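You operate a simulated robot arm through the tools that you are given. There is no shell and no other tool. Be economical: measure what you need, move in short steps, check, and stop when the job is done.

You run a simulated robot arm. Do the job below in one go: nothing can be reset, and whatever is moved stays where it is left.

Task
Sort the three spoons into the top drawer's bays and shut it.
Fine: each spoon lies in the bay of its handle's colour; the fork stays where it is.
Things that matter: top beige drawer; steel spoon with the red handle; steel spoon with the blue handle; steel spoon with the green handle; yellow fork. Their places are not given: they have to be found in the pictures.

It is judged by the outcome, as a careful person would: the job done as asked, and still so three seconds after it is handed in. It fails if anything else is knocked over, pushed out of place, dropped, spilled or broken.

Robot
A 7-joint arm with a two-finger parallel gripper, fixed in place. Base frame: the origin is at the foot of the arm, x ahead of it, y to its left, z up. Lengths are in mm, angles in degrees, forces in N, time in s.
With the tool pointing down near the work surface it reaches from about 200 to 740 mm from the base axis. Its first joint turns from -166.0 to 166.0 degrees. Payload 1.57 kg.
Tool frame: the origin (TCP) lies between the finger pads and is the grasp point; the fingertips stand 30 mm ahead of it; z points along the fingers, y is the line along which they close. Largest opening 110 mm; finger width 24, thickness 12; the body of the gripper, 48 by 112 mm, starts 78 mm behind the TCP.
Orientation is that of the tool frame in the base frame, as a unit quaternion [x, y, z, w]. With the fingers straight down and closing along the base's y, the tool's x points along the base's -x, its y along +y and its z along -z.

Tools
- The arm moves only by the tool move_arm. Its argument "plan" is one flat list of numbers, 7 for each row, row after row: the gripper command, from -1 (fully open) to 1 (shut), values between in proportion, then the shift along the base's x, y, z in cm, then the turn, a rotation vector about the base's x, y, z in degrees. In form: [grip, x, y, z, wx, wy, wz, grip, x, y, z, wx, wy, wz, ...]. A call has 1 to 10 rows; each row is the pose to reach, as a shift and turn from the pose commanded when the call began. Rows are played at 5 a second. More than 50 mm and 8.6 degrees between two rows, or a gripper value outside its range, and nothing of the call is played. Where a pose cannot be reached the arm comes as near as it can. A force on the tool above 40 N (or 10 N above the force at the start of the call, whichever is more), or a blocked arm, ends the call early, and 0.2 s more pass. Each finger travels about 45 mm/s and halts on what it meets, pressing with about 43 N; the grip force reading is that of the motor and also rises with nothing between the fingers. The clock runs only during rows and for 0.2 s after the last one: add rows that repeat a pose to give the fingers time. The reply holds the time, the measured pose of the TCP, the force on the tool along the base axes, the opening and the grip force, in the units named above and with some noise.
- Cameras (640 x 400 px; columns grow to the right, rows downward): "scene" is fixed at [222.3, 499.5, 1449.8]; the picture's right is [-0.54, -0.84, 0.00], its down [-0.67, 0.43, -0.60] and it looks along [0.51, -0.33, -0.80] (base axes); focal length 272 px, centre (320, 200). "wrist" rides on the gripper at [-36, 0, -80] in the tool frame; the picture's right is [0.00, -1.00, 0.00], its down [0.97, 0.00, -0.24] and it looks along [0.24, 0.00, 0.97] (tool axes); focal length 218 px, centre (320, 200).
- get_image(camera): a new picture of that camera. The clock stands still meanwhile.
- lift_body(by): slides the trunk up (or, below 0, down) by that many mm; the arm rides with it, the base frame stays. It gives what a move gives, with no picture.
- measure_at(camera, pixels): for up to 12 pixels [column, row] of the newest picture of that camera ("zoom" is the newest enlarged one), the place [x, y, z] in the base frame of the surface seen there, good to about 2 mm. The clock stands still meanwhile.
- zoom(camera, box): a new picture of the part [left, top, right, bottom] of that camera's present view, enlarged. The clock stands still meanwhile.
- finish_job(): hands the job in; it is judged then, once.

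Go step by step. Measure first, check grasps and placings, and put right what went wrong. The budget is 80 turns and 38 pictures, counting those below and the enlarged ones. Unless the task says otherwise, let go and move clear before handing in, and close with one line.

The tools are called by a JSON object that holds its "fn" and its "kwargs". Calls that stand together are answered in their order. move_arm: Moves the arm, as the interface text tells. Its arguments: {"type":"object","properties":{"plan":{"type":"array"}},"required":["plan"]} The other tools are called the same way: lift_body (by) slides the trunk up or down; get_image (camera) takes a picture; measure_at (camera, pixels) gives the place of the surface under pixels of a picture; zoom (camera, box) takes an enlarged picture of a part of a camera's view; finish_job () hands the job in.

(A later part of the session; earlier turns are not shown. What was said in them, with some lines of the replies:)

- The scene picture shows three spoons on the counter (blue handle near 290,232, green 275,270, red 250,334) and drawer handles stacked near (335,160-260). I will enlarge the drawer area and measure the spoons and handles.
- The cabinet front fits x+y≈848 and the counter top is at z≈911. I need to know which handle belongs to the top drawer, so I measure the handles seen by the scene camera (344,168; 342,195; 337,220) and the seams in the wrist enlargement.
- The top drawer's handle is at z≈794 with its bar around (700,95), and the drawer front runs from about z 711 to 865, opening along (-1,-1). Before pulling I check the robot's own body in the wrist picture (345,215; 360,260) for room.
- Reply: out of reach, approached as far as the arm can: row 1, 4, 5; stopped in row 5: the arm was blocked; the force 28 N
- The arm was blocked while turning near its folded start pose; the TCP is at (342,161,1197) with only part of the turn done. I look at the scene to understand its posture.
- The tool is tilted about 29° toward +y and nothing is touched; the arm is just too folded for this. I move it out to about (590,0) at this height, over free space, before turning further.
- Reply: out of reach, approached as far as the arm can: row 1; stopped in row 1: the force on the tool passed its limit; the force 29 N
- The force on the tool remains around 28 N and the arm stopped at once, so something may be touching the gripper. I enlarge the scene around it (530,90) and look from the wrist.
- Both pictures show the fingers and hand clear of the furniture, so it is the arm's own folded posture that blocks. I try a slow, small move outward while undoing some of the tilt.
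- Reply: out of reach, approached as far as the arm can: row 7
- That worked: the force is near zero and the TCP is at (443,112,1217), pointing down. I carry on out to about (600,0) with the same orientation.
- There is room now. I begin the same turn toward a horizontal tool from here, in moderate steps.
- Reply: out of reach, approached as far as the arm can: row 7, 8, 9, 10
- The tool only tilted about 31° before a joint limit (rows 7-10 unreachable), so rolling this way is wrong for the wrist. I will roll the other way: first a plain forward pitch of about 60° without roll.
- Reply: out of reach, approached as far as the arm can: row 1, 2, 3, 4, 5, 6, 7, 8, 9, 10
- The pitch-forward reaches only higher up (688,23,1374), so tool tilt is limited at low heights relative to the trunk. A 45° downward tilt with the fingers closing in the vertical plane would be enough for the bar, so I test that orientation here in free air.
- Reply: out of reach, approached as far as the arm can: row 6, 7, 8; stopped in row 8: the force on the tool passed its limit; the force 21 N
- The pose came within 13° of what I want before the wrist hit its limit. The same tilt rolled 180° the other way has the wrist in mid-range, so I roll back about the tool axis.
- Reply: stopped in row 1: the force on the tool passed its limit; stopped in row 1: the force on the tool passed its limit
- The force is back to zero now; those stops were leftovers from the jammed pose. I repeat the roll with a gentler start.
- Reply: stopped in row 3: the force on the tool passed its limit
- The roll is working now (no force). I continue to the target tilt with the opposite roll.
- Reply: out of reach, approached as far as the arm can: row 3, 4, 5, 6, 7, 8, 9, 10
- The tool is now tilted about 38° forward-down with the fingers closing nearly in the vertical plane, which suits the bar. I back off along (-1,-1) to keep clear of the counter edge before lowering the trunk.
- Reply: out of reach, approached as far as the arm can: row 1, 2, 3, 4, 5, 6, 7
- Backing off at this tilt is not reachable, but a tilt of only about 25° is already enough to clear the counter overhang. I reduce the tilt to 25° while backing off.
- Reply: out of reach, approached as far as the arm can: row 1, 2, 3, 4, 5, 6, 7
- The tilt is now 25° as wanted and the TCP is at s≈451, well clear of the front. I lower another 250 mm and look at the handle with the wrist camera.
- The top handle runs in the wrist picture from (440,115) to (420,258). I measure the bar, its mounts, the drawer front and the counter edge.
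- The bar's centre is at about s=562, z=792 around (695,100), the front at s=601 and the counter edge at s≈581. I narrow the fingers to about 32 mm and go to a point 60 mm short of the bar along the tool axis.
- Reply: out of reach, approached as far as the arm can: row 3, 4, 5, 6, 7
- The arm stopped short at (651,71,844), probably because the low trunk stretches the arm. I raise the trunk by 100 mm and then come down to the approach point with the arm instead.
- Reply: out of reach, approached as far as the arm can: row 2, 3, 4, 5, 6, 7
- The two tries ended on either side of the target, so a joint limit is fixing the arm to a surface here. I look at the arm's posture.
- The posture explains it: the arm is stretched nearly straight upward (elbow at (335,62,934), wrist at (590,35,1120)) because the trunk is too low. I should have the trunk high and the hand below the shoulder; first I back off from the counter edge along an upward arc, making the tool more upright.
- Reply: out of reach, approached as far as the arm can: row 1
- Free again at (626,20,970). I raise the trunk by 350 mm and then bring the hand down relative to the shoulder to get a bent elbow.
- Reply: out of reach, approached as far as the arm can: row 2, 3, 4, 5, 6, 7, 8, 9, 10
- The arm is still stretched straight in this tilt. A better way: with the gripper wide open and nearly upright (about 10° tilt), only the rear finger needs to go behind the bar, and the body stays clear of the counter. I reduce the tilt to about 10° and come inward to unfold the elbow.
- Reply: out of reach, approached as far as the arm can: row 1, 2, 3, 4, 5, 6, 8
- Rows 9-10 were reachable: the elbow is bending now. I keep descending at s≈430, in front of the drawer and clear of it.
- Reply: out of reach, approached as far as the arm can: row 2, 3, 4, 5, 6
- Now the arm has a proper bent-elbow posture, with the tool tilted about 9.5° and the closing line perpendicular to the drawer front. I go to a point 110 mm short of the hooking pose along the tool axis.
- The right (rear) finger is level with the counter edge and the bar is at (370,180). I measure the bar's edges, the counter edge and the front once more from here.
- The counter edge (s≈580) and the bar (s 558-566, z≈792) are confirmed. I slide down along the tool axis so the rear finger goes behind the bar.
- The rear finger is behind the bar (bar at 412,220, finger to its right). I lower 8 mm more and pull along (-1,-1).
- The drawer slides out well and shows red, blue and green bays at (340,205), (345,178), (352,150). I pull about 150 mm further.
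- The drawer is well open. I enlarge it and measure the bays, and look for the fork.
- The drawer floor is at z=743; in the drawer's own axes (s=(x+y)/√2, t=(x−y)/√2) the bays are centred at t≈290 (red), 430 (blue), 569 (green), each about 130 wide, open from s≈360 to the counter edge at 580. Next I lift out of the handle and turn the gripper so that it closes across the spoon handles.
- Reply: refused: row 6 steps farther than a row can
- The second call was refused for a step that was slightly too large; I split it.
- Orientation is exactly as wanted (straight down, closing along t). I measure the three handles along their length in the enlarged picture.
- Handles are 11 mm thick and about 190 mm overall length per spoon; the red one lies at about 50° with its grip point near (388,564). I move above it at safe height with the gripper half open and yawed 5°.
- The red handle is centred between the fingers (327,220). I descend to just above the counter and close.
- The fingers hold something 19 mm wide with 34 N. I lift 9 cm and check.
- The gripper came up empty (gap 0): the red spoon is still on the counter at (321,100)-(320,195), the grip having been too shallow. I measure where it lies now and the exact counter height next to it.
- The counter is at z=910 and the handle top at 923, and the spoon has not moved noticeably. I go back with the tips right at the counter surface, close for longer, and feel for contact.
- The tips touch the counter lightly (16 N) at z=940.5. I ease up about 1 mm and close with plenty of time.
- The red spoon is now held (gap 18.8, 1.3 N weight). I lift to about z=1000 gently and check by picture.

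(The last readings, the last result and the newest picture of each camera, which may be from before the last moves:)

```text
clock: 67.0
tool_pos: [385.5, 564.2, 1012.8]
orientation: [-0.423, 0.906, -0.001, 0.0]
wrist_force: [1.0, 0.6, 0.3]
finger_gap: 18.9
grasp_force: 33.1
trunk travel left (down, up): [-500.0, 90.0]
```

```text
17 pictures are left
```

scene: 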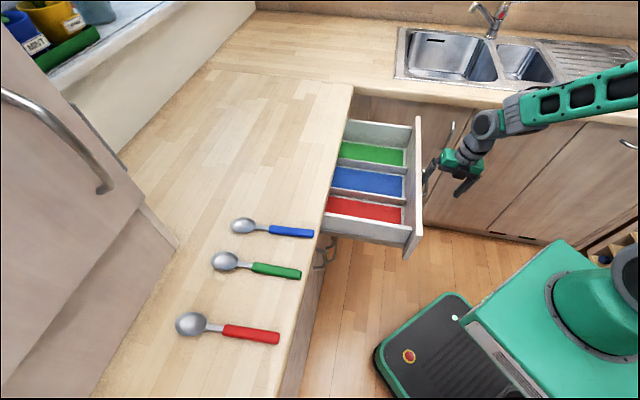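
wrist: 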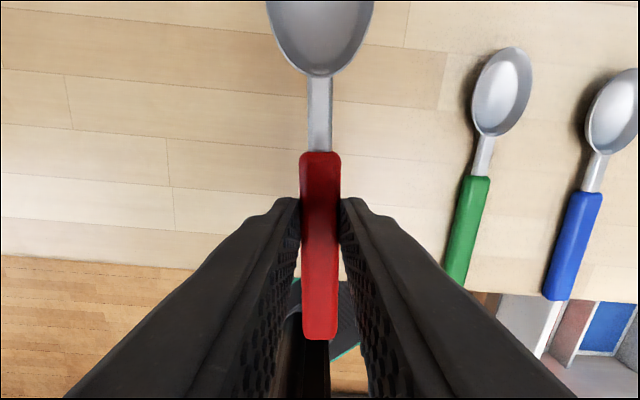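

The red spoon hangs level between the pads. I carry it to above the red bay at about (521,111), handle toward the front.

{"fn": "move_arm", "kwargs": {"plan": [1, 0.41, -1.36, 0, 0, 0, 0, 1, 1.22, -4.08, 0, 0, 0, 0, 1, 2.31, -7.7, 0, 0, 0, -1, 1, 3.53, -11.78, 0, 0, 0, -2, 1, 4.75, -15.86, 0, 0, 0, -3, 1, 5.97, -19.94, 0, 0, 0, -4, 1, 7.19, -24.02, 0, 0, 0, -5, 1, 8.41, -28.1, 0, 0, 0, -5, 1, 9.63, -32.18, 0, 0, 0, -5, 1, 10.86, -36.26, 0, 0, 0, -5]}}

{"fn": "move_arm", "kwargs": {"plan": [1, 0.6, -2, 0, 0, 0, 0, 1, 1.4, -4.7, 0, 0, 0, 0, 1, 2.1, -7, 0, 0, 0, 0, 1, 2.6, -8.6, 0, 0, 0, 0, 1, 2.71, -9.06, 0, 0, 0, 0, 1, 2.71, -9.06, 0, 0, 0, 0]}}

{"fn": "get_image", "kwargs": {"camera": "wrist"}}

```text
clock: 69.2
tool_pos: [492.4, 200.8, 1016.3]
orientation: [-0.383, 0.924, 0.0, 0.001]
wrist_force: [-1.0, -0.7, -1.0]
finger_gap: 18.7
grasp_force: 33.5
trunk travel left (down, up): [-500.0, 90.0]
```

```text
clock: 70.6
tool_pos: [522.0, 111.2, 1011.8]
orientation: [-0.382, 0.924, -0.001, 0.0]
wrist_force: [-0.3, 0.2, -1.0]
finger_gap: 18.9
grasp_force: 32.5
trunk travel left (down, up): [-500.0, 90.0]
```

```text
16 pictures are left
```

wrist: 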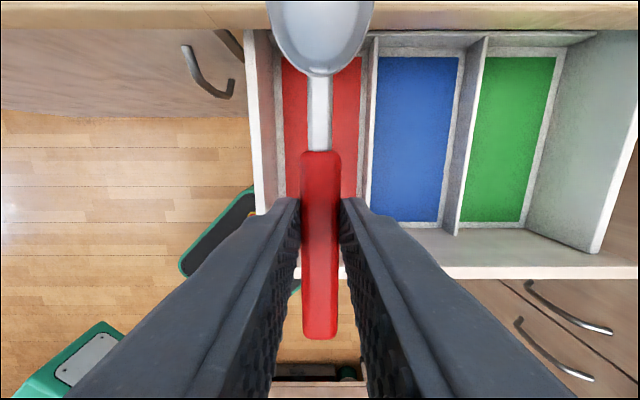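

The spoon is centred over the red bay. I measure the bay's back end, counter edge and front wall in this view before lowering.

{"fn": "measure_at", "kwargs": {"camera": "wrist", "pixels": [[420, 60], [420, 45], [420, 36], [420, 26], [420, 10], [415, 222], [420, 240], [280, 150], [262, 150], [368, 150], [500, 225], [335, 60]]}}

```text
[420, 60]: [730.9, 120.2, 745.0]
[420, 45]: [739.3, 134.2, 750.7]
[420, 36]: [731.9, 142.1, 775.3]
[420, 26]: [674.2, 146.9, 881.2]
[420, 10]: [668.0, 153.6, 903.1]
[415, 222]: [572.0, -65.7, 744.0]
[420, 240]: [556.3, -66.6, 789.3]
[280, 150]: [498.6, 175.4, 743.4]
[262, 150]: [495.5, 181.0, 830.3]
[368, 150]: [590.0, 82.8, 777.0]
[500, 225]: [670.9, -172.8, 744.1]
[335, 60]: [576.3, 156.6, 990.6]
```

The bay runs from s=358 to 617 and t=228 to 358, and the spoon fits with 12+ mm clearance to the counter edge. I lower it to just above the floor.

{"fn": "move_arm", "kwargs": {"plan": [1, -0.1, -0.1, -1.5, 0, 0, 0, 1, -0.2, -0.2, -4, 0, 0, 0, 1, -0.3, -0.3, -7, 0, 0, 0, 1, -0.3, -0.3, -10.5, 0, 0, 0, 1, -0.3, -0.3, -14, 0, 0, 0, 1, -0.3, -0.3, -17.5, 0, 0, 0, 1, -0.3, -0.3, -20.5, 0, 0, 0, 1, -0.3, -0.3, -22.5, 0, 0, 0, 1, -0.3, -0.3, -23.3, 0, 0, 0, 1, -0.3, -0.3, -23.5, 0, 0, 0]}}

```text
clock: 72.8
tool_pos: [518.9, 108.3, 777.1]
orientation: [-0.382, 0.924, -0.001, 0.001]
wrist_force: [-0.2, -0.3, -0.4]
finger_gap: 18.7
grasp_force: 32.4
trunk travel left (down, up): [-500.0, 90.0]
```

The TCP is at z=777, about 2 mm above resting height. I lower 2 mm, open, and rise straight up.

{"fn": "move_arm", "kwargs": {"plan": [1, 0, 0, -0.2, 0, 0, 0, 0.4, 0, 0, -0.2, 0, 0, 0, 0.2, 0, 0, -0.2, 0, 0, 0, 0.2, 0, 0, -0.2, 0, 0, 0, 0.2, 0, 0, 2, 0, 0, 0, 0.2, 0, 0, 6, 0, 0, 0, 0.2, 0, 0, 10.5, 0, 0, 0, 0.2, 0, 0, 15, 0, 0, 0, 0.2, 0, 0, 19.5, 0, 0, 0, 0.2, 0, 0, 23.5, 0, 0, 0]}}

{"fn": "get_image", "kwargs": {"camera": "wrist"}}

```text
clock: 75.0
tool_pos: [515.0, 108.1, 1011.1]
orientation: [-0.383, 0.924, -0.001, 0.0]
wrist_force: [-0.1, -0.5, 0.2]
finger_gap: 44.0
grasp_force: 0.1
trunk travel left (down, up): [-500.0, 90.0]
```

```text
15 pictures are left
```

wrist: 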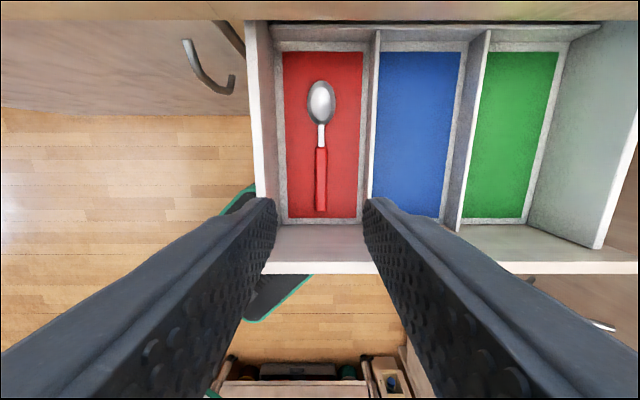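

The red spoon lies flat in the red bay (320,150). Next I go above the green spoon's grip point near (470,467).

{"fn": "move_arm", "kwargs": {"plan": [0.2, -0.2, 1.4, 0, 0, 0, 0, 0.2, -0.6, 5, 0, 0, 0, 0, 0.2, -1.2, 9.3, 0, 0, 0, 1, 0.2, -1.7, 13.7, 0, 0, 0, 1, 0.2, -2.2, 18, 0, 0, 0, 1, 0.2, -2.8, 22.3, 0, 0, 0, 1, 0.2, -3.3, 26.6, 0, 0, 0, 1, 0.2, -3.9, 30.9, 0, 0, 0, 1, 0.2, -4.3, 34.5, -1, 0, 0, 1, 0.2, -4.5, 35.9, -3, 0, 0, 1]}}

{"fn": "get_image", "kwargs": {"camera": "wrist"}}

```text
clock: 77.2
tool_pos: [467.6, 467.6, 982.0]
orientation: [-0.39, 0.921, 0.0, 0.001]
wrist_force: [0.5, -0.5, -1.0]
finger_gap: 44.0
grasp_force: 0.2
trunk travel left (down, up): [-500.0, 90.0]
```

```text
14 pictures are left
```

wrist: 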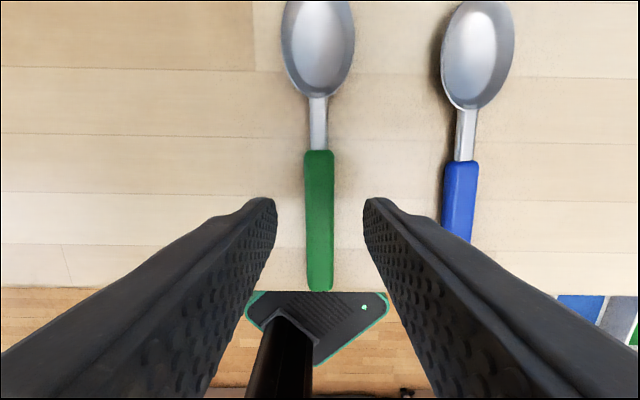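

The green handle is centred (319,220). I descend to the counter and close.

{"fn": "move_arm", "kwargs": {"plan": [0.2, 0, 0, -1.5, 0, 0, 0, 0.2, 0, 0, -3, 0, 0, 0, 0.2, 0, 0, -3.8, 0, 0, 0, 0.2, 0, 0, -4.1, 0, 0, 0, 0.2, 0, 0, -4.18, 0, 0, 0, 1, 0, 0, -4.15, 0, 0, 0, 1, 0, 0, -4.15, 0, 0, 0, 1, 0, 0, -4.15, 0, 0, 0, 1, 0, 0, -4.15, 0, 0, 0, 1, 0, 0, -4.15, 0, 0, 0]}}

{"fn": "move_arm", "kwargs": {"plan": [1, 0, 0, 0.1, 0, 0, 0, 1, 0, 0, 0.4, 0, 0, 0, 1, 0, 0, 0.9, 0, 0, 0, 1, 0, 0, 1.6, 0, 0, 0, 1, 0, 0, 2.5, 0, 0, 0, 1, 0, 0, 3.5, 0, 0, 0, 1, 0, 0, 4.5, 0, 0, 0, 1, 0, 0, 5.5, 0, 0, 0, 1, 0, 0, 6.5, 0, 0, 0, 1, 0, 0, 7, 0, 0, 0]}}

```text
clock: 79.4
tool_pos: [471.8, 467.1, 941.1]
orientation: [-0.39, 0.921, -0.001, 0.002]
wrist_force: [0.8, 0.1, 1.2]
finger_gap: 18.9
grasp_force: 33.0
trunk travel left (down, up): [-500.0, 90.0]
```

```text
clock: 81.6
tool_pos: [473.7, 467.5, 1010.0]
orientation: [-0.391, 0.921, 0.0, 0.001]
wrist_force: [-0.6, 0.0, -1.1]
finger_gap: 18.9
grasp_force: 32.7
trunk travel left (down, up): [-500.0, 90.0]
```

The green spoon is held (gap 18.9, −1.1 N). I carry it toward the green bay at about (704,-74).

{"fn": "move_arm", "kwargs": {"plan": [1, 0.46, -1.08, 0, 0, 0, 0, 1, 1.38, -3.25, 0, 0, 0, 0, 1, 2.76, -6.5, 0, 0, 0, 0, 1, 4.37, -10.3, 0, 0, 0, 0, 1, 5.98, -14.1, 0, 0, 0, -1, 1, 7.59, -17.9, 0, 0, 0, -1, 1, 9.2, -21.7, 0, 0, 0, -1, 1, 10.8, -25.5, 0, 0, 0, -1, 1, 12.4, -29.3, 0, 0, 0, -1, 1, 14, -33.1, 0, 0, 0, -1]}}

{"fn": "move_arm", "kwargs": {"plan": [1, 0.9, -2.1, 0, 0, 0, 0, 1, 2.2, -5.2, 0, 0, 0, 0, 1, 3.8, -9, 0, 0, 0, 0, 1, 5.4, -12.8, 0, 0, 0, 0, 1, 7, -16.5, 0, 0, 0, 0, 1, 8.2, -19.3, 0, 0, 0, 0, 1, 8.8, -20.8, 0, 0, 0, 0, 1, 8.99, -21.1, 0, 0, 0, 0, 1, 8.99, -21.1, 0, 0, 0, 0]}}

{"fn": "get_image", "kwargs": {"camera": "wrist"}}

```text
clock: 83.8
tool_pos: [614.2, 134.4, 1011.3]
orientation: [-0.383, 0.924, -0.001, 0.001]
wrist_force: [-0.2, -0.3, -0.3]
finger_gap: 18.8
grasp_force: 33.4
trunk travel left (down, up): [-500.0, 90.0]
```

```text
clock: 85.8
tool_pos: [705.7, -74.2, 1011.4]
orientation: [-0.383, 0.924, -0.001, 0.001]
wrist_force: [-0.6, -0.5, -0.1]
finger_gap: 18.7
grasp_force: 33.3
trunk travel left (down, up): [-500.0, 90.0]
```

```text
13 pictures are left
```

wrist: 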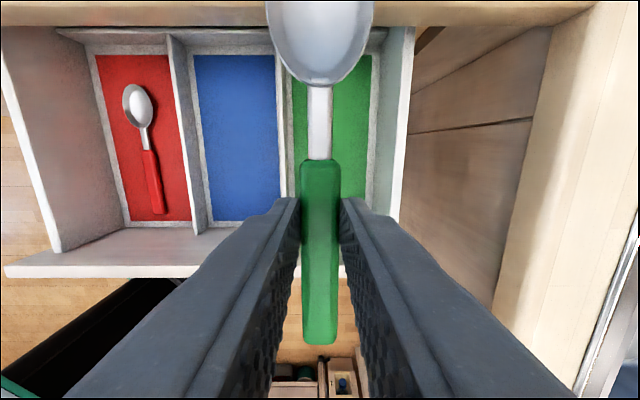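

The green spoon is over the green bay. I lower it to just above the floor.

{"fn": "move_arm", "kwargs": {"plan": [1, 0, -0.1, -1.5, 0, 0, 0, 1, 0, -0.1, -4, 0, 0, 0, 1, 0, -0.2, -7, 0, 0, 0, 1, 0, -0.2, -10.5, 0, 0, 0, 1, 0, -0.2, -14, 0, 0, 0, 1, 0, -0.2, -17.5, 0, 0, 0, 1, 0, -0.2, -20.5, 0, 0, 0, 1, 0, -0.2, -22.5, 0, 0, 0, 1, 0, -0.2, -23.3, 0, 0, 0, 1, 0, -0.2, -23.5, 0, 0, 0]}}

```text
clock: 88.0
tool_pos: [704.9, -75.8, 773.1]
orientation: [-0.383, 0.924, -0.001, 0.002]
wrist_force: [-0.7, 0.0, -0.9]
finger_gap: 19.2
grasp_force: 33.0
trunk travel left (down, up): [-500.0, 90.0]
```

It is at floor height (773) without load. I open and rise.

{"fn": "move_arm", "kwargs": {"plan": [0.8, 0, 0, 0, 0, 0, 0, 0.4, 0, 0, 0, 0, 0, 0, 0.2, 0, 0, 0, 0, 0, 0, 0.2, 0, 0, 0, 0, 0, 0, 0.2, 0, 0, 2, 0, 0, 0, 0.2, 0, 0, 6, 0, 0, 0, 0.2, 0, 0, 10.5, 0, 0, 0, 0.2, 0, 0, 15, 0, 0, 0, 0.2, 0, 0, 19.5, 0, 0, 0, 0.2, 0, 0, 23.5, 0, 0, 0]}}

{"fn": "get_image", "kwargs": {"camera": "wrist"}}

```text
clock: 90.2
tool_pos: [701.2, -79.9, 1006.8]
orientation: [-0.382, 0.924, 0.0, 0.0]
wrist_force: [-0.2, 0.9, -1.1]
finger_gap: 43.7
grasp_force: 0.0
trunk travel left (down, up): [-500.0, 90.0]
```

```text
12 pictures are left
```

wrist: 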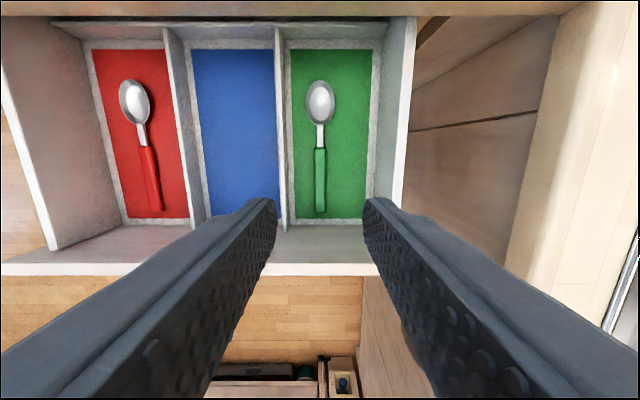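

Green is in place too. Next the blue spoon, grip point near (533,400), with 4° yaw.

{"fn": "move_arm", "kwargs": {"plan": [0.2, -0.6, 1.6, 0.5, 0, 0, 0, 0.2, -1.8, 5, 0.5, 0, 0, 0, 0.2, -3.2, 9, 0.5, 0, 0, 1, 0.2, -4.7, 13.4, 0.5, 0, 0, 2, 0.2, -6.3, 17.8, 0.5, 0, 0, 3, 0.2, -7.9, 22.2, 0.5, 0, 0, 4, 0.2, -9.5, 26.6, 0.5, 0, 0, 4, 0.2, -11, 31, 0.5, 0, 0, 4, 0.2, -12.4, 35, 0.5, 0, 0, 4, 0.2, -13.4, 38, 0.5, 0, 0, 4]}}

{"fn": "move_arm", "kwargs": {"plan": [0.2, -0.8, 2, 0, 0, 0, 0, 0.2, -2, 5.5, 0, 0, 0, 0, 0.2, -2.9, 8.5, -1, 0, 0, 0, 0.2, -3.4, 10, -2.5, 0, 0, 0, 0.2, -3.4, 10, -3, 0, 0, 0, 0.2, -3.4, 10, -3, 0, 0, 0]}}

{"fn": "get_image", "kwargs": {"camera": "wrist"}}

```text
clock: 92.4
tool_pos: [565.0, 304.3, 1015.9]
orientation: [-0.415, 0.91, -0.001, 0.0]
wrist_force: [0.1, 0.6, 0.0]
finger_gap: 43.9
grasp_force: 0.1
trunk travel left (down, up): [-500.0, 90.0]
```

```text
clock: 93.8
tool_pos: [534.7, 404.6, 984.5]
orientation: [-0.414, 0.91, 0.0, 0.002]
wrist_force: [-0.1, -0.3, -0.6]
finger_gap: 44.0
grasp_force: 0.1
trunk travel left (down, up): [-500.0, 90.0]
```

```text
11 pictures are left
```

wrist: 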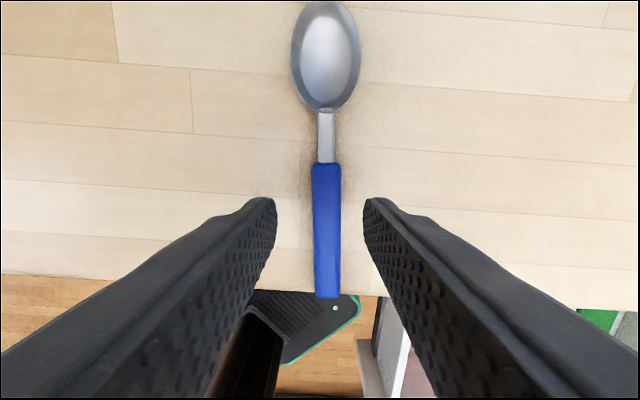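

The blue handle is centred (326,230). I descend and close.

{"fn": "move_arm", "kwargs": {"plan": [0.2, -0.2, -0.3, -1.5, 0, 0, 0, 0.2, -0.2, -0.3, -3, 0, 0, 0, 0.2, -0.2, -0.3, -4, 0, 0, 0, 0.2, -0.2, -0.3, -4.3, 0, 0, 0, 0.2, -0.2, -0.3, -4.4, 0, 0, 0, 1, -0.2, -0.3, -4.38, 0, 0, 0, 1, -0.2, -0.3, -4.38, 0, 0, 0, 1, -0.2, -0.3, -4.38, 0, 0, 0, 1, -0.2, -0.3, -4.38, 0, 0, 0, 1, -0.2, -0.3, -4.38, 0, 0, 0]}}

{"fn": "move_arm", "kwargs": {"plan": [1, 0, 0, 0.1, 0, 0, 0, 1, 0, 0, 0.4, 0, 0, 0, 1, 0, 0, 0.9, 0, 0, 0, 1, 0, 0, 1.6, 0, 0, 0, 1, 0, 0, 2.5, 0, 0, 0, 1, 0, 0, 3.5, 0, 0, 0, 1, 0, 0, 4.5, 0, 0, 0, 1, 0, 0, 5.5, 0, 0, 0, 1, 0, 0, 6.5, 0, 0, 0, 1, 0, 0, 7, 0, 0, 0]}}

```text
clock: 96.0
tool_pos: [532.9, 400.4, 940.1]
orientation: [-0.414, 0.91, 0.0, 0.001]
wrist_force: [-0.9, -0.1, -1.0]
finger_gap: 18.9
grasp_force: 33.1
trunk travel left (down, up): [-500.0, 90.0]
```

```text
clock: 98.2
tool_pos: [531.5, 401.0, 1010.6]
orientation: [-0.415, 0.91, -0.001, 0.002]
wrist_force: [0.6, -0.1, -0.3]
finger_gap: 18.8
grasp_force: 33.0
trunk travel left (down, up): [-500.0, 90.0]
```

The blue spoon is held. I carry it above the blue bay at about (619,11), undoing the yaw.

{"fn": "move_arm", "kwargs": {"plan": [1, 0.26, -1.17, 0, 0, 0, 0, 1, 0.78, -3.5, 0, 0, 0, 0, 1, 1.57, -7, 0, 0, 0, -1, 1, 2.5, -11.3, 0, 0, 0, -2, 1, 3.5, -15.6, 0, 0, 0, -3, 1, 4.45, -19.9, 0, 0, 0, -4, 1, 5.4, -24.2, 0, 0, 0, -4, 1, 6.4, -28.5, 0, 0, 0, -4, 1, 7.2, -32.4, 0, 0, 0, -4, 1, 8, -35.9, 0, 0, 0, -4]}}

{"fn": "move_arm", "kwargs": {"plan": [1, 0.3, -1.3, 0, 0, 0, 0, 1, 0.6, -2.6, 0, 0, 0, 0, 1, 0.72, -3.1, 0, 0, 0, 0, 1, 0.72, -3.1, 0, 0, 0, 0]}}

{"fn": "get_image", "kwargs": {"camera": "wrist"}}

```text
clock: 100.4
tool_pos: [615.8, 37.2, 1011.5]
orientation: [-0.382, 0.924, 0.0, 0.0]
wrist_force: [-0.5, -0.2, -0.5]
finger_gap: 18.8
grasp_force: 33.1
trunk travel left (down, up): [-500.0, 90.0]
```

```text
clock: 101.4
tool_pos: [619.9, 10.0, 1010.9]
orientation: [-0.382, 0.924, 0.0, 0.0]
wrist_force: [0.2, 1.1, 0.0]
finger_gap: 18.9
grasp_force: 32.7
trunk travel left (down, up): [-500.0, 90.0]
```

```text
10 pictures are left
```

wrist: 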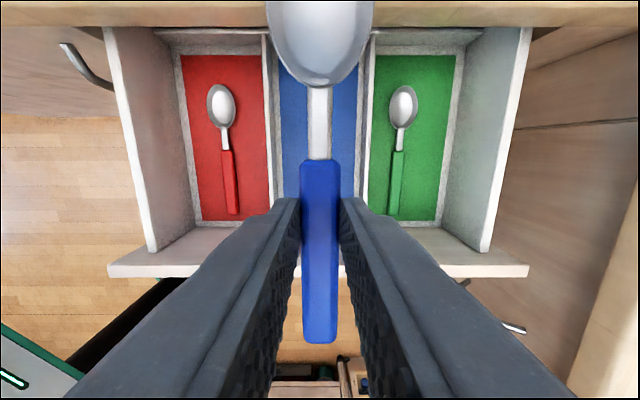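

Centred over the blue bay. I lower it, and then release and rise.

{"fn": "move_arm", "kwargs": {"plan": [1, 0, 0, -1.5, 0, 0, 0, 1, 0, 0, -4, 0, 0, 0, 1, 0, 0, -7, 0, 0, 0, 1, 0, 0, -10.5, 0, 0, 0, 1, 0, 0, -14, 0, 0, 0, 1, 0, 0, -17.5, 0, 0, 0, 1, 0, 0, -20.5, 0, 0, 0, 1, 0, 0, -22.5, 0, 0, 0, 1, 0, 0, -23.3, 0, 0, 0, 1, 0, 0, -23.5, 0, 0, 0]}}

{"fn": "move_arm", "kwargs": {"plan": [0.8, 0, 0, -0.1, 0, 0, 0, 0.4, 0, 0, -0.1, 0, 0, 0, 0.2, 0, 0, -0.1, 0, 0, 0, 0.2, 0, 0, -0.1, 0, 0, 0, 0.2, 0, 0, 2, 0, 0, 0, 0.2, 0, 0, 6, 0, 0, 0, 0.2, 0, 0, 10.5, 0, 0, 0, 0.2, 0, 0, 15, 0, 0, 0, 0.2, 0, 0, 19.5, 0, 0, 0, 0.2, 0, 0, 23.5, 0, 0, 0]}}

{"fn": "get_image", "kwargs": {"camera": "wrist"}}

```text
clock: 103.6
tool_pos: [617.9, 8.3, 775.1]
orientation: [-0.383, 0.924, -0.001, 0.002]
wrist_force: [0.3, 0.4, -0.3]
finger_gap: 18.6
grasp_force: 33.0
trunk travel left (down, up): [-500.0, 90.0]
```

```text
clock: 105.8
tool_pos: [620.9, 9.2, 1012.0]
orientation: [-0.382, 0.924, -0.001, 0.001]
wrist_force: [0.6, 0.2, -0.2]
finger_gap: 44.1
grasp_force: 0.1
trunk travel left (down, up): [-500.0, 90.0]
```

```text
9 pictures are left
```

wrist: 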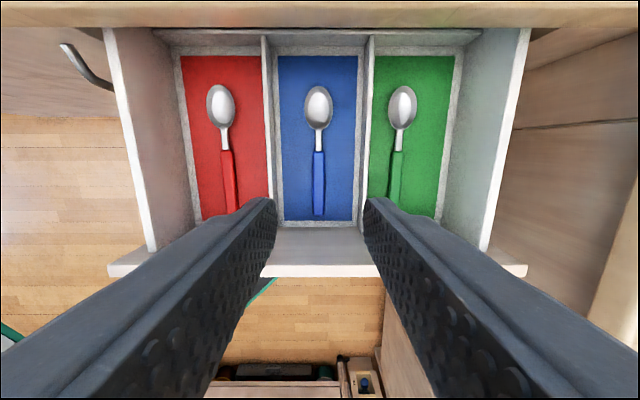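

All three spoons lie in their own bays. To shut the drawer I will push on the handle bar with the outer face of one wide-open finger, so the gripper body stays clear of the counter; first I back out in front of the drawer and turn the gripper by +90°.

{"fn": "move_arm", "kwargs": {"plan": [0, -0.7, -0.7, 0, 0, 0, 4, -0.5, -2.2, -2.1, 0, 0, 0, 12, -1, -4, -3.8, 0, 0, 0, 20, -1, -6, -5.7, 0, 0, 0, 28, -1, -8, -7.6, 0, 0, 0, 36, -1, -10, -9.5, 0, 0, 0, 44, -1, -12, -11.4, 0, 0, 0, 52, -1, -14, -13.3, 0, 0, 0, 60, -1, -16, -15.2, 0, 0, 0, 68, -1, -17, -16.3, 0, 0, 0, 75]}}

{"fn": "move_arm", "kwargs": {"plan": [-1, 0, 0, 0, 0, 0, 7, -1, 0, 0, 0, 0, 0, 15, -1, 0, 0, 0, 0, 0, 15]}}

{"fn": "get_image", "kwargs": {"camera": "wrist"}}

```text
clock: 108.0
tool_pos: [448.8, -154.9, 1012.5]
orientation: [0.867, -0.499, 0.001, -0.001]
wrist_force: [-0.6, 0.8, 0.0]
finger_gap: 109.9
grasp_force: 0.1
trunk travel left (down, up): [-500.0, 90.0]
```

```text
clock: 108.8
tool_pos: [449.1, -154.9, 1012.5]
orientation: [0.924, -0.382, 0.0, -0.001]
wrist_force: [0.0, 0.5, 0.9]
finger_gap: 110.1
grasp_force: 0.1
trunk travel left (down, up): [-500.0, 90.0]
```

```text
8 pictures are left
```

wrist: 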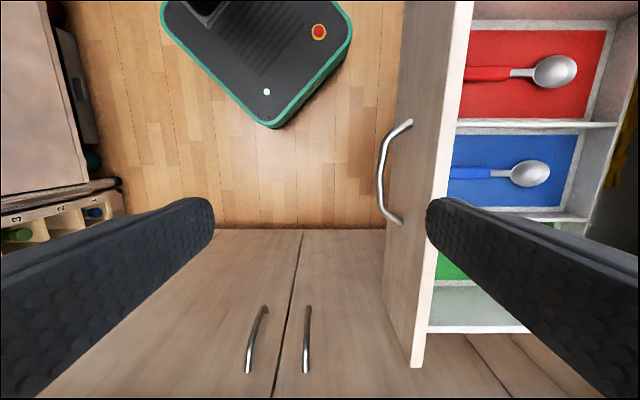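

The bar is at (385,170) and spoons are in their bays; I also notice something yellow at the right edge (612,150), perhaps the fork. I measure both and enlarge that corner.

{"fn": "measure_at", "kwargs": {"camera": "wrist", "pixels": [[379, 165], [381, 185], [386, 170], [600, 150], [612, 148], [616, 160], [620, 130], [450, 170], [428, 170]]}}

{"fn": "zoom", "kwargs": {"camera": "wrist", "box": [520, 60, 640, 200]}}

```text
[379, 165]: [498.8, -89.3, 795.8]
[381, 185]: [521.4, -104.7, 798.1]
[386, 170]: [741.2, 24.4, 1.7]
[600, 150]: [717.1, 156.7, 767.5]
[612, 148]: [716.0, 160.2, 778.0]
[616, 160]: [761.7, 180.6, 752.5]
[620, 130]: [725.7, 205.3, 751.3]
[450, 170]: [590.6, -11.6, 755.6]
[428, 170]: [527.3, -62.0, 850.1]
```

```text
2.86 times, centred on (580, 130) of wrist
```

zoom: 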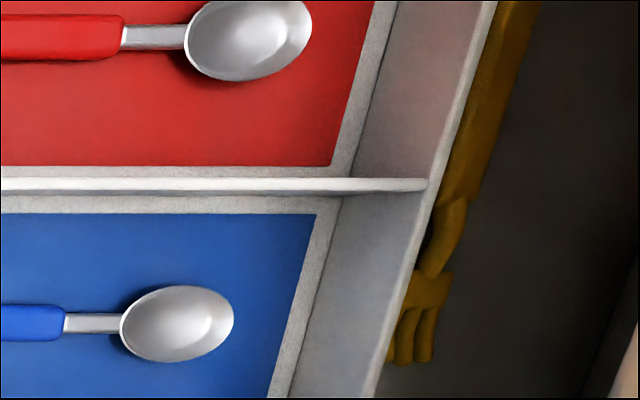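

The yellow fork lies in the drawer's rear compartment behind the bays, undisturbed. The bar's front face is at s≈290; I descend in front of it (finger face at s≈275) to z≈800.

{"fn": "move_arm", "kwargs": {"plan": [-1, 0, 0, -2, 0, 0, 0, -1, 0, 0, -6, 0, 0, 0, -1, 0, 0, -10, 0, 0, 0, -1, 0, 0, -14, 0, 0, 0, -1, 0, 0, -17.5, 0, 0, 0, -1, 0, 0, -20, 0, 0, 0, -1, 0, 0, -21.2, 0, 0, 0, -1, 0, 0, -21.2, 0, 0, 0]}}

{"fn": "move_arm", "kwargs": {"plan": [-1, 0.4, 0.4, 0, 0, 0, 0, -1, 0.8, 0.8, 0, 0, 0, 0, -1, 1.3, 1.3, 0, 0, 0, 0, -1, 2, 2, 0, 0, 0, 0, -1, 2.9, 2.9, 0, 0, 0, 0, -1, 3.8, 3.8, 0, 0, 0, 0, -1, 4.7, 4.7, 0, 0, 0, 0, -1, 5.6, 5.6, 0, 0, 0, 0, -1, 6.4, 6.4, 0, 0, 0, 0, -1, 7, 7, 0, 0, 0, 0]}}

{"fn": "get_image", "kwargs": {"camera": "wrist"}}

```text
clock: 110.6
tool_pos: [450.8, -153.8, 795.9]
orientation: [0.924, -0.383, 0.001, -0.001]
wrist_force: [-0.5, 0.6, 0.1]
finger_gap: 109.9
grasp_force: 0.2
trunk travel left (down, up): [-500.0, 90.0]
```

```text
clock: 112.8
tool_pos: [519.7, -81.5, 800.5]
orientation: [0.924, -0.382, -0.001, 0.0]
wrist_force: [0.3, 0.7, -0.3]
finger_gap: 110.2
grasp_force: 0.0
trunk travel left (down, up): [-500.0, 90.0]
```

```text
6 pictures are left
```

wrist: 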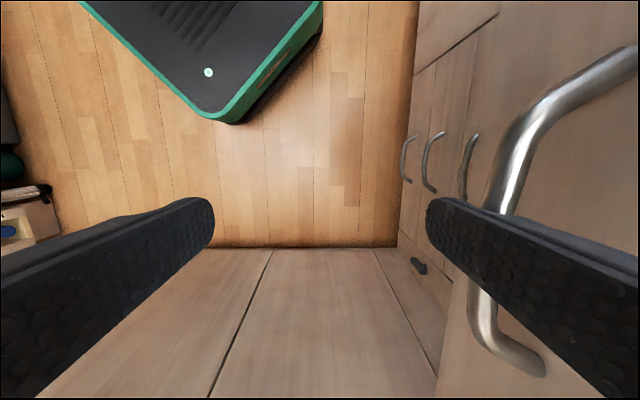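

The finger pushes the bar squarely and the drawer is moving in. I continue most of the way.

{"fn": "move_arm", "kwargs": {"plan": [-1, 0.5, 0.5, 0, 0, 0, 0, -1, 1.4, 1.4, 0, 0, 0, 0, -1, 2.7, 2.7, 0, 0, 0, 0, -1, 4, 4, 0, 0, 0, 0, -1, 5.3, 5.3, 0, 0, 0, 0, -1, 6.6, 6.6, 0, 0, 0, 0, -1, 7.9, 7.9, 0, 0, 0, 0, -1, 9.2, 9.2, 0, 0, 0, 0, -1, 10.4, 10.4, 0, 0, 0, 0, -1, 11.3, 11.3, 0, 0, 0, 0]}}

{"fn": "move_arm", "kwargs": {"plan": [-1, 0.2, 0.2, 0, 0, 0, 0, -1, 0.5, 0.5, 0, 0, 0, 0, -1, 0.8, 0.8, 0, 0, 0, 0, -1, 1.1, 1.1, 0, 0, 0, 0, -1, 1.4, 1.4, 0, 0, 0, 0, -1, 1.6, 1.6, 0, 0, 0, 0, -1, 1.8, 1.8, 0, 0, 0, 0]}}

{"fn": "get_image", "kwargs": {"camera": "scene"}}

```text
clock: 115.0
tool_pos: [633.9, 32.5, 798.1]
orientation: [0.924, -0.383, -0.001, -0.001]
wrist_force: [0.3, 0.1, -0.2]
finger_gap: 110.2
grasp_force: 0.1
trunk travel left (down, up): [-500.0, 90.0]
```

```text
clock: 116.6
tool_pos: [649.5, 47.4, 799.0]
orientation: [0.923, -0.384, 0.0, 0.0]
wrist_force: [-5.2, -4.6, -1.4]
finger_gap: 103.8
grasp_force: 0.0
trunk travel left (down, up): [-500.0, 90.0]
```

```text
5 pictures are left
```

scene: 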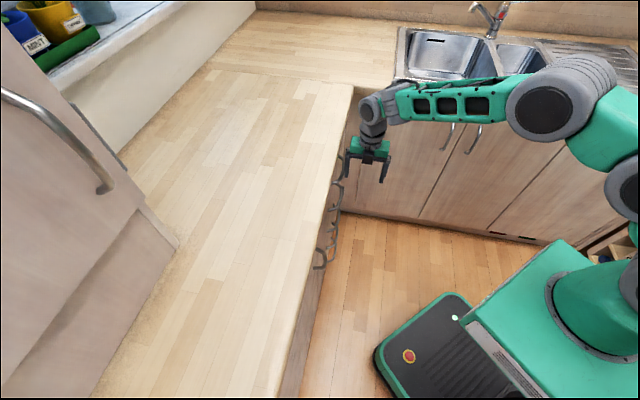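

A 7 N counterforce and the finger pressed back (gap 103.8) mean the drawer has met its stop. I back off and check that the front is flush.

{"fn": "move_arm", "kwargs": {"plan": [-1, -0.5, -0.5, 0, 0, 0, 0, -1, -2, -2, 0, 0, 0, 0, -1, -4, -4, 0, 0, 0, 0, -1, -6, -6, 1, 0, 0, 0, -1, -8, -8, 3, 0, 0, 0, -1, -10, -10, 6, 0, 0, 0, -1, -11, -11, 9, 0, 0, 0, -1, -11, -11, 12, 0, 0, 0]}}

{"fn": "get_image", "kwargs": {"camera": "wrist"}}

```text
clock: 118.4
tool_pos: [539.4, -63.5, 919.2]
orientation: [0.924, -0.383, 0.0, 0.0]
wrist_force: [0.4, -0.4, 0.2]
finger_gap: 109.8
grasp_force: 0.1
trunk travel left (down, up): [-500.0, 90.0]
```

```text
4 pictures are left
```

wrist: 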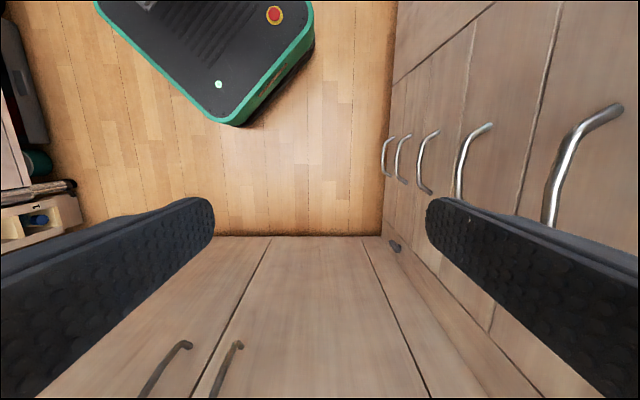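

I check whether the top drawer's front is in line with the drawers below it.

{"fn": "measure_at", "kwargs": {"camera": "wrist", "pixels": [[580, 90], [600, 160], [550, 110], [500, 110], [490, 170], [450, 90], [570, 140], [552, 195], [540, 60], [520, 310]]}}

```text
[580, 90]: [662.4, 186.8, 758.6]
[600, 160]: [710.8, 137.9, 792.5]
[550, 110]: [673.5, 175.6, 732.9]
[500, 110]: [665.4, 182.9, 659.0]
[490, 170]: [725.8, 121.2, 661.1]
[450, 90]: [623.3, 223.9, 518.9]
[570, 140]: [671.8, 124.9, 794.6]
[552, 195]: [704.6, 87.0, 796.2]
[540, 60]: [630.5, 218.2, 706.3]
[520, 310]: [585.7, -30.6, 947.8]
```

The top drawer's front (x+y≈849) is flush with the lower drawers (≈848), the hand is clear and nothing else has moved, so I hand the job in.

{"fn": "finish_job", "kwargs": {}}

```text
The job is handed in.
```

The red, blue and green spoons each lie in the bay of their own colour, and the top drawer is shut flush. I didn't touch the fork, which rides in the drawer's rear compartment, though I didn't look at it again after closing.
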